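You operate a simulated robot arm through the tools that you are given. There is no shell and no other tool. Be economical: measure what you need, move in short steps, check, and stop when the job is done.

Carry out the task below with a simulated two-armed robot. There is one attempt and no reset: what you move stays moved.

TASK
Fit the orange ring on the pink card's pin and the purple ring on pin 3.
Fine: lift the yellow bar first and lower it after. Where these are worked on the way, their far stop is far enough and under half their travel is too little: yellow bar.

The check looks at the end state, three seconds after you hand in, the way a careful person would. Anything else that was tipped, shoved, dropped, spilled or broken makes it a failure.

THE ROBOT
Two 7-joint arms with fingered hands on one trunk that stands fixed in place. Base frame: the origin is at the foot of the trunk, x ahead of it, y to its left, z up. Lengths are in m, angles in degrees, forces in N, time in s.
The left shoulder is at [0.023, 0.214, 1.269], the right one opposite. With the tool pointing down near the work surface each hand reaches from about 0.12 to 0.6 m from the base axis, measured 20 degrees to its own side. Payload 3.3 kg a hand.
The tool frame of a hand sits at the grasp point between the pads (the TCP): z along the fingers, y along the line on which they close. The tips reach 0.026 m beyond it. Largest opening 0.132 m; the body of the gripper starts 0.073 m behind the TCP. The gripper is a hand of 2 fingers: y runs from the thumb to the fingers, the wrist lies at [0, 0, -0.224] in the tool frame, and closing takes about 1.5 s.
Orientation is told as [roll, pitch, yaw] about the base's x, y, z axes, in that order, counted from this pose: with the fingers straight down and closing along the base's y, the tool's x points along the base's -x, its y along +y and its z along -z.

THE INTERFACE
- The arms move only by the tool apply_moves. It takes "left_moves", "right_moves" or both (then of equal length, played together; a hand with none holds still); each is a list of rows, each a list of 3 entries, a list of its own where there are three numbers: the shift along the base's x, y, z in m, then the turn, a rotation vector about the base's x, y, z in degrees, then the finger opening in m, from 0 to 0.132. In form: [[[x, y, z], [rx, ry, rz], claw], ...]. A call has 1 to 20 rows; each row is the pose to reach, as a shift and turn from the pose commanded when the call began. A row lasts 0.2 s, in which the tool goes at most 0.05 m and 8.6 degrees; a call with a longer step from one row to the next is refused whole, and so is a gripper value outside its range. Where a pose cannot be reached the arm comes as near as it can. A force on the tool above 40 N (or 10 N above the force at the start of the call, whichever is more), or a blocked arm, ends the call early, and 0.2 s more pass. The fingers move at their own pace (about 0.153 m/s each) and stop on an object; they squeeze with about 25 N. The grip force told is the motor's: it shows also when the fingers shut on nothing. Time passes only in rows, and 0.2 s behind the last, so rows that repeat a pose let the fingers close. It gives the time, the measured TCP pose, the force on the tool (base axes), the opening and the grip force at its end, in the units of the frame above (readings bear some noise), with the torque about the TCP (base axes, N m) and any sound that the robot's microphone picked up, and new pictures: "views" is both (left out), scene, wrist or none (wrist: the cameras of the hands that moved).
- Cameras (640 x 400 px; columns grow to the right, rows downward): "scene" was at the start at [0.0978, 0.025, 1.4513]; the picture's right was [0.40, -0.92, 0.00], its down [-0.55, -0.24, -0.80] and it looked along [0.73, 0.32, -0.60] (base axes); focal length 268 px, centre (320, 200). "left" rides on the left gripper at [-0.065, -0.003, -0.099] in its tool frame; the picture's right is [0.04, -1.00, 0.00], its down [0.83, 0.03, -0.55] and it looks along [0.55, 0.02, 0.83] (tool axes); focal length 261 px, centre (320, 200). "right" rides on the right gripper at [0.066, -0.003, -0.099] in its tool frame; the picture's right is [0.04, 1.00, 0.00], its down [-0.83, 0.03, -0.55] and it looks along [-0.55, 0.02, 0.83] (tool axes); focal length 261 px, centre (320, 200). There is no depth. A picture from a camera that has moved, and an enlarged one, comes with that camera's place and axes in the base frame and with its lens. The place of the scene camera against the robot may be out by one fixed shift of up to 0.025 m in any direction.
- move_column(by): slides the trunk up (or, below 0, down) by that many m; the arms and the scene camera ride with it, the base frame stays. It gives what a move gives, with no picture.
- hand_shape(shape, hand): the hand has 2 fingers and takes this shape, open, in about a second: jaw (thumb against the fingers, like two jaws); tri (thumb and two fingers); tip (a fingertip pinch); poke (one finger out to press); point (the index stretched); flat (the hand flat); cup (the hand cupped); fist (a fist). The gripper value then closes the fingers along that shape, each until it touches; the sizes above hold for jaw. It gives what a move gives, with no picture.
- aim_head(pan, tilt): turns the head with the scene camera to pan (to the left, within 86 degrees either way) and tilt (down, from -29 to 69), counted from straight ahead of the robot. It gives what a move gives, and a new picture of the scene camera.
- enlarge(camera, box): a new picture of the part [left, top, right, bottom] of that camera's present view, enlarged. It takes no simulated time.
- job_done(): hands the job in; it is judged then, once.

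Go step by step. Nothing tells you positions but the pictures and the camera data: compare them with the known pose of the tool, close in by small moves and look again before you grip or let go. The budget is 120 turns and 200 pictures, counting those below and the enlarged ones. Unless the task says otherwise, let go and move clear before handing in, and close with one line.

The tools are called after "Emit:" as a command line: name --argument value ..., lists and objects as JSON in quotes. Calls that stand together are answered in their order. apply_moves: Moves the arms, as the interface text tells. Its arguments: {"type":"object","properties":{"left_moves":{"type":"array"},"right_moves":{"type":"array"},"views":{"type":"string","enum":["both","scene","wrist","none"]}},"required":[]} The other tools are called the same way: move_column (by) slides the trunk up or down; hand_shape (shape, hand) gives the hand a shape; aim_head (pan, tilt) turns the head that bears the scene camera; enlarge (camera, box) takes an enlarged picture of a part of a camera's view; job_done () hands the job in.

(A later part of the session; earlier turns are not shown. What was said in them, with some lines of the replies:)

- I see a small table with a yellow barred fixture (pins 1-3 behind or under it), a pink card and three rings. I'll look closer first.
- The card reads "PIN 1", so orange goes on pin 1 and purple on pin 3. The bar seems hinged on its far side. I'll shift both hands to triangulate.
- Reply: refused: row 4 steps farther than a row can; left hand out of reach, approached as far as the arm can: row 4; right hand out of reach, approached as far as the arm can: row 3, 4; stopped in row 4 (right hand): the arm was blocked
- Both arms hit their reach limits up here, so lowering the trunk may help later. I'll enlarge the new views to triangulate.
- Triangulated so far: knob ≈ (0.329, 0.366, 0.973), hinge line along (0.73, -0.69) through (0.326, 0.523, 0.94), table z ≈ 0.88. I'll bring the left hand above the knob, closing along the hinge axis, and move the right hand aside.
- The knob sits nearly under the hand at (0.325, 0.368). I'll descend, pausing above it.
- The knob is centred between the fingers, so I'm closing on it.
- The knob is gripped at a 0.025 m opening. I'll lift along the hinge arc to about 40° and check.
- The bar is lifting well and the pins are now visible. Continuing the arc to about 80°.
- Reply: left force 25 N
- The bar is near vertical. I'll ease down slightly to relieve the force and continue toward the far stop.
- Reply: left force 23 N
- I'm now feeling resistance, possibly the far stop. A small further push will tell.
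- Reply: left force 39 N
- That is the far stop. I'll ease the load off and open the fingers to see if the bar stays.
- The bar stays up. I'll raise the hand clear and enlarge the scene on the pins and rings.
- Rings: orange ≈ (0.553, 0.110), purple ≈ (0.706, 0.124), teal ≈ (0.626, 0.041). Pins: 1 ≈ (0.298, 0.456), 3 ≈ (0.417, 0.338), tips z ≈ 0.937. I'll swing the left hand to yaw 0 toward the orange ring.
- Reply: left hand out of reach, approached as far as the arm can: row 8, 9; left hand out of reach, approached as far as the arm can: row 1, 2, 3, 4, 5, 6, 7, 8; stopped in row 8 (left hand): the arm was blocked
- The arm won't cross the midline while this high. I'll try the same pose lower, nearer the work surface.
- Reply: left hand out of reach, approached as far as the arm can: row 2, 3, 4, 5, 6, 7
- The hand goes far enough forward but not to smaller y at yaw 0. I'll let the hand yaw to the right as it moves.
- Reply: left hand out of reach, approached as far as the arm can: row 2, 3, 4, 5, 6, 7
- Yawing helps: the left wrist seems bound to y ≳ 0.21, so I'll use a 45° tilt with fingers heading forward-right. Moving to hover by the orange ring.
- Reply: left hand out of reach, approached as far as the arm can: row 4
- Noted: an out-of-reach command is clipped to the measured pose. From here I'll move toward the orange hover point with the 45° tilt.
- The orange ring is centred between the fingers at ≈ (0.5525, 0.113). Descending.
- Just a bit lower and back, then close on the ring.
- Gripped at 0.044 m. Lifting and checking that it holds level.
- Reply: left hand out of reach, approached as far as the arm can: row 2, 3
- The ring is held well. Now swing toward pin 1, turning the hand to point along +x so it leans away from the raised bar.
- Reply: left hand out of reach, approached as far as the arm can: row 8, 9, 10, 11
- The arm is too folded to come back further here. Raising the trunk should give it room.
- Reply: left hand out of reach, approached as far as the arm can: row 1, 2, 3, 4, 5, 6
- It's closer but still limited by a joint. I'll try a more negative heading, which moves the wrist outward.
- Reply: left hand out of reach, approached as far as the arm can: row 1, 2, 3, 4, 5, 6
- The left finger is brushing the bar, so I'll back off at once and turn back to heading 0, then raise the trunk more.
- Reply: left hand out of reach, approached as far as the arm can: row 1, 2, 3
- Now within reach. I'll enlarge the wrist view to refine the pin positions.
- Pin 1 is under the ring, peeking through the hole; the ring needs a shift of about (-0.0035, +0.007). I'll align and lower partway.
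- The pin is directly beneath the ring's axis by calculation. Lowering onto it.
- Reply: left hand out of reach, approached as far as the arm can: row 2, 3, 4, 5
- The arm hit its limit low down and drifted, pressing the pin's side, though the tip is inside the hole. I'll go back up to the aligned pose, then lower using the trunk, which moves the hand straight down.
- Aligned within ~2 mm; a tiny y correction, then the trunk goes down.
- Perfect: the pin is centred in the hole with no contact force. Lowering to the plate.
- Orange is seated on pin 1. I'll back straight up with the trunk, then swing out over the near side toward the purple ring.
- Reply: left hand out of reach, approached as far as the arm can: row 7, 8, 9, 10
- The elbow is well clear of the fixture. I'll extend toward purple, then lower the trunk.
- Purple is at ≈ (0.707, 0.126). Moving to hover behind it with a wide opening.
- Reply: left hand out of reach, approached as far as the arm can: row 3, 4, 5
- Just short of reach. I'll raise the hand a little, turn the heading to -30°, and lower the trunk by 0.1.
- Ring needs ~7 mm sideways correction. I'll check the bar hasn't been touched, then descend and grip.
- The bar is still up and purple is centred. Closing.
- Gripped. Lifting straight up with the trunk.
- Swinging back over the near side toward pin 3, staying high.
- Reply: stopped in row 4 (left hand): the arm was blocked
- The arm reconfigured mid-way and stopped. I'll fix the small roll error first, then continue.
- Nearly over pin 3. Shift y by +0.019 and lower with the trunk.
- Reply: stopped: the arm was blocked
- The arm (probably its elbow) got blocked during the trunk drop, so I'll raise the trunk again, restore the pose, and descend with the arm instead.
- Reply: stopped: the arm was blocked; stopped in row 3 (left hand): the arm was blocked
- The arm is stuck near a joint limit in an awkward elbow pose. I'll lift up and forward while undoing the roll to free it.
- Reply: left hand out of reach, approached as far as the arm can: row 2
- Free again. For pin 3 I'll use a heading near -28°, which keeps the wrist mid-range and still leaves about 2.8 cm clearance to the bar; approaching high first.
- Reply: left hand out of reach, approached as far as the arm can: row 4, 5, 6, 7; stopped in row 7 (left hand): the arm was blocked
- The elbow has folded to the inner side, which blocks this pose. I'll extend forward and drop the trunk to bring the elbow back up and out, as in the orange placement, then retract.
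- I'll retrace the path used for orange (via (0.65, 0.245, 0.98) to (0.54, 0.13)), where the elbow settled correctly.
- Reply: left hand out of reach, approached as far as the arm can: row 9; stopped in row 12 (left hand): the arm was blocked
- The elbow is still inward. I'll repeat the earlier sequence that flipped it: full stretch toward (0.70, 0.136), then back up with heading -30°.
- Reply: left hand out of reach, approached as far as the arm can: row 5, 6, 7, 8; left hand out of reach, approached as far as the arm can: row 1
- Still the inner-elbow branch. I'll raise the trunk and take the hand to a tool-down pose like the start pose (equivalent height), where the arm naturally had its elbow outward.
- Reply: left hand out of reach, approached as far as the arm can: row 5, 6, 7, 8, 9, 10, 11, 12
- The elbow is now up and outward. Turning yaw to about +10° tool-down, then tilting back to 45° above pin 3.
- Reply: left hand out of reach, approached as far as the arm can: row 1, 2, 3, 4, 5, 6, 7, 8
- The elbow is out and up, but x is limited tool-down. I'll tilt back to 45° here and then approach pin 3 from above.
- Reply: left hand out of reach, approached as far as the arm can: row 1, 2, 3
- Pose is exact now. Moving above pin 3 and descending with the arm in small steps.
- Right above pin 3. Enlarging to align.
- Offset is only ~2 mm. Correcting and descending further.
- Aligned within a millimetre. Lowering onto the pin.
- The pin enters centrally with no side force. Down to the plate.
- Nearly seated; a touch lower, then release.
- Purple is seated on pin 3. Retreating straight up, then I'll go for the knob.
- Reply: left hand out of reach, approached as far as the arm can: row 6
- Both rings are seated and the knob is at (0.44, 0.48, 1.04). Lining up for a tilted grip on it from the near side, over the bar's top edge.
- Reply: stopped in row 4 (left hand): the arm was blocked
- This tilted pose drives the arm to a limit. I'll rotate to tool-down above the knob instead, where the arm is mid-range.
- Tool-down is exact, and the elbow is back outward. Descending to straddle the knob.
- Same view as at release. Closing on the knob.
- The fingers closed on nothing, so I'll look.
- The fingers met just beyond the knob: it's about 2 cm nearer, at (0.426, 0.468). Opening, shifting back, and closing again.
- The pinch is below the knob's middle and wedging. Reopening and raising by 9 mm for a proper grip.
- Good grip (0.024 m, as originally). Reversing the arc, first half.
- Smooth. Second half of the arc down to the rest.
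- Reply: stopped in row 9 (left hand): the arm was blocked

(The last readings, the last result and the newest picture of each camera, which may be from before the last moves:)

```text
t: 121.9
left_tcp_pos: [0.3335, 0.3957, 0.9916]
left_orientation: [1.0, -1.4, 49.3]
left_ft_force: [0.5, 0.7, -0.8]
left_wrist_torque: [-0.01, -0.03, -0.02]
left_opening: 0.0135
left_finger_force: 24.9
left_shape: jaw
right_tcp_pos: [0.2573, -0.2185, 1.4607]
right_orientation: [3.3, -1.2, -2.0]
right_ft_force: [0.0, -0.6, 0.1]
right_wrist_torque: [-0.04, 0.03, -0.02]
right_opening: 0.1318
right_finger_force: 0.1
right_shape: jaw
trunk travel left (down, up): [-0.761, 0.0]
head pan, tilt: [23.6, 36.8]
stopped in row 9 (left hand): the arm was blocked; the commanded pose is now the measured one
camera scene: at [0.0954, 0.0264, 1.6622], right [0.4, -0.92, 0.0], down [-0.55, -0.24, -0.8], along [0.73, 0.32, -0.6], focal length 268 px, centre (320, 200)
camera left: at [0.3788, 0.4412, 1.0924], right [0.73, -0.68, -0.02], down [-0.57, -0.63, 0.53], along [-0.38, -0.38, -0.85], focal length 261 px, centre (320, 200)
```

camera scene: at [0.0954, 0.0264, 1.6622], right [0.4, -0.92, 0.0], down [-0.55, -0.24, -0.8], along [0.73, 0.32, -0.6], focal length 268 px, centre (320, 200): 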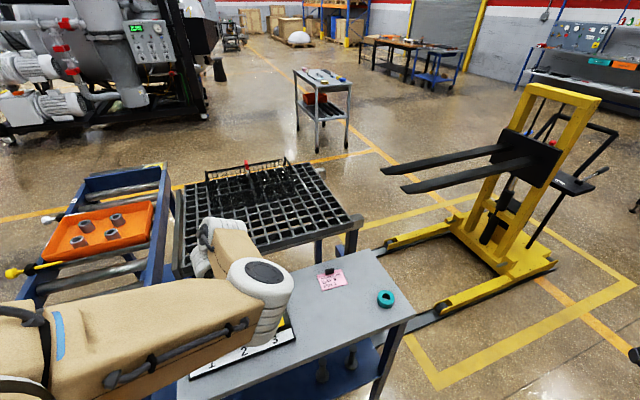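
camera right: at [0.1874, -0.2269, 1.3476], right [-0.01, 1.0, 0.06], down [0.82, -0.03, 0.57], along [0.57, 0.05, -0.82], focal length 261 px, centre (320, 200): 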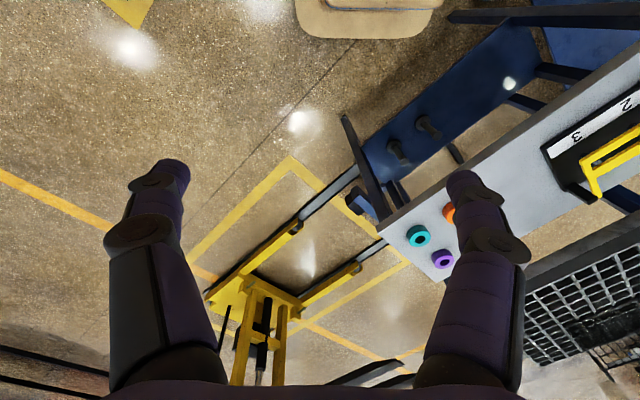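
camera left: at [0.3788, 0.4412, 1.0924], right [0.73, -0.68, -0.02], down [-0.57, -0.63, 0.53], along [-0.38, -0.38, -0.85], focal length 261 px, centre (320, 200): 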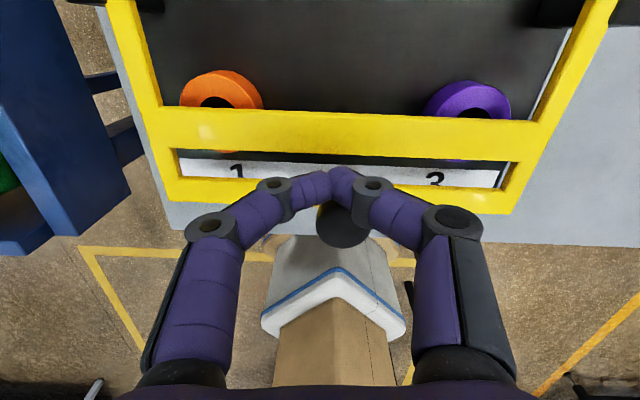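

The bar looks fully or nearly down, but the arm drifted and the knob slipped out of the pinch. Opening and lifting away to inspect.

Emit:
apply_moves --left_moves '[[[0, 0, 0.0], [0, 0, 0], 0.03], [[0, 0, 0], [0, 0, 0], 0.06], [[0, 0, 0], [0, 0, 0], 0.08], [[0, 0, 0.03], [0, 0, 0], 0.08], [[0.005, 0.005, 0.06], [0, 0, 0], 0.08], [[0.02, 0.02, 0.09], [0, 0, 0], 0.08], [[0.04, 0.04, 0.12], [0, 0, 0], 0.08], [[0.06, 0.06, 0.14], [0, 0, 0], 0.08], [[0.06, 0.06, 0.16], [0, 0, 0], 0.08]]'

```text
t: 123.9
left_tcp_pos: [0.3933, 0.4501, 1.1523]
left_orientation: [0.9, -1.2, 49.0]
left_ft_force: [-0.6, -0.4, -1.1]
left_wrist_torque: [0.04, -0.02, 0.01]
left_opening: 0.0797
left_finger_force: 0.2
left_shape: jaw
right_tcp_pos: [0.256, -0.2203, 1.4604]
right_orientation: [3.2, -1.3, -2.0]
right_ft_force: [0.1, -0.8, -0.4]
right_wrist_torque: [0.0, -0.03, -0.01]
right_opening: 0.1319
right_finger_force: 0.1
right_shape: jaw
trunk travel left (down, up): [-0.761, 0.0]
head pan, tilt: [23.6, 36.8]
camera scene: at [0.0936, 0.024, 1.6624], right [0.4, -0.92, 0.0], down [-0.55, -0.24, -0.8], along [0.73, 0.32, -0.6], focal length 268 px, centre (320, 200)
camera left: at [0.4384, 0.4954, 1.2527], right [0.73, -0.69, -0.02], down [-0.57, -0.62, 0.54], along [-0.38, -0.38, -0.84], focal length 261 px, centre (320, 200)
```

scene: 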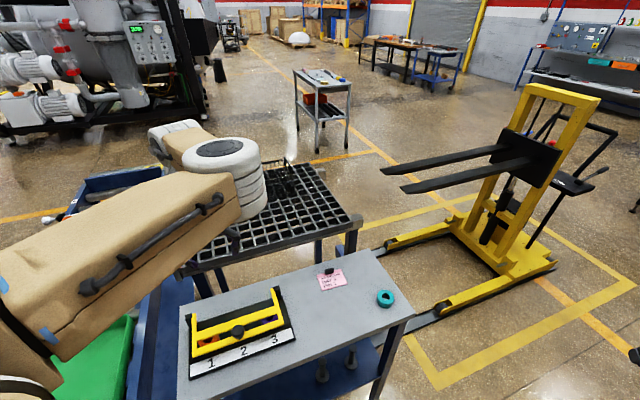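
left: 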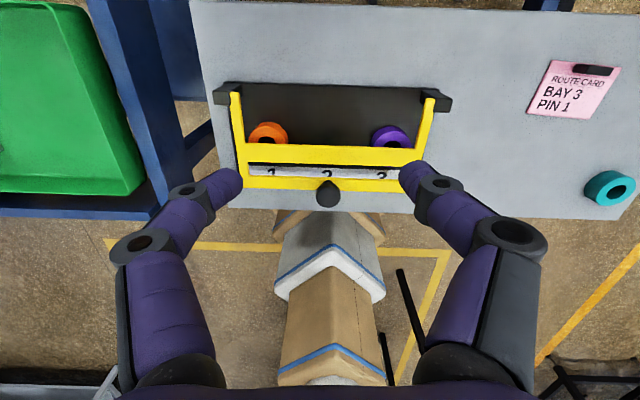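

The bar appears to be down. Enlarging to verify it is fully closed.

Emit:
enlarge --camera "scene" --box '[170, 270, 310, 390]'

Emit:
enlarge --camera "left" --box '[200, 70, 460, 230]'

```text
3.33 times, centred on (240, 330) of scene
camera zoom: at [0.0936, 0.024, 1.6624], right [0.4, -0.92, 0.0], down [-0.55, -0.24, -0.8], along [0.73, 0.32, -0.6], focal length 894 px, centre (587, -233)
```

zoom: 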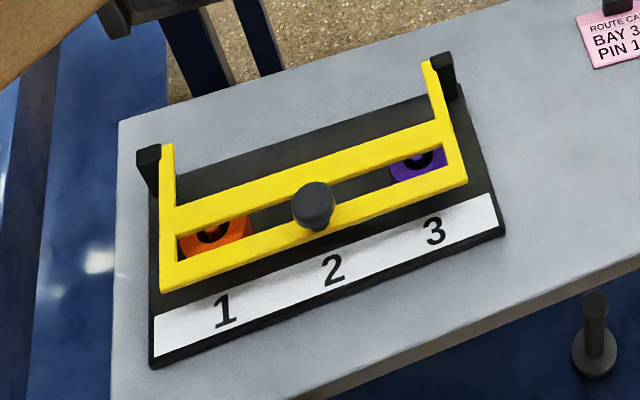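

```text
2.46 times, centred on (330, 150) of left
camera zoom: at [0.4384, 0.4954, 1.2527], right [0.73, -0.69, -0.02], down [-0.57, -0.62, 0.54], along [-0.38, -0.38, -0.84], focal length 642 px, centre (295, 323)
```

zoom: 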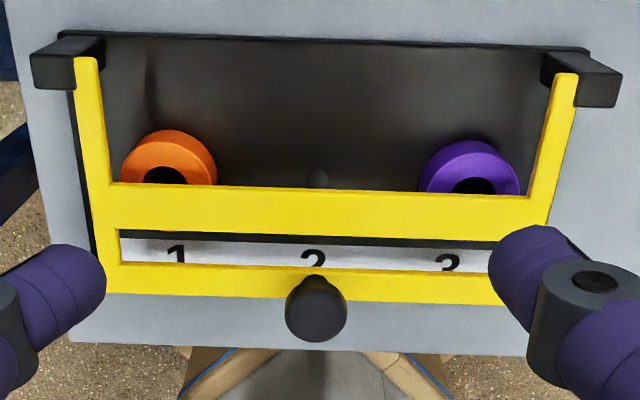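

Comparing projections with the first picture, the bar is back in its original rest position. Orange sits on pin 1, purple on pin 3, everything else looks untouched, and the hand is clear.

Emit:
job_done

```text
The job is handed in.
```

The orange ring is on pin 1, the pin named on the pink card, and the purple ring is on pin 3. I lifted the yellow bar to its far stop first and lowered it back to its starting position after. The knob slipped from the grip at the very end of lowering, but the bar still ended fully down. Once, early on, a finger brushed the raised bar with about 13 N and left no visible effect.
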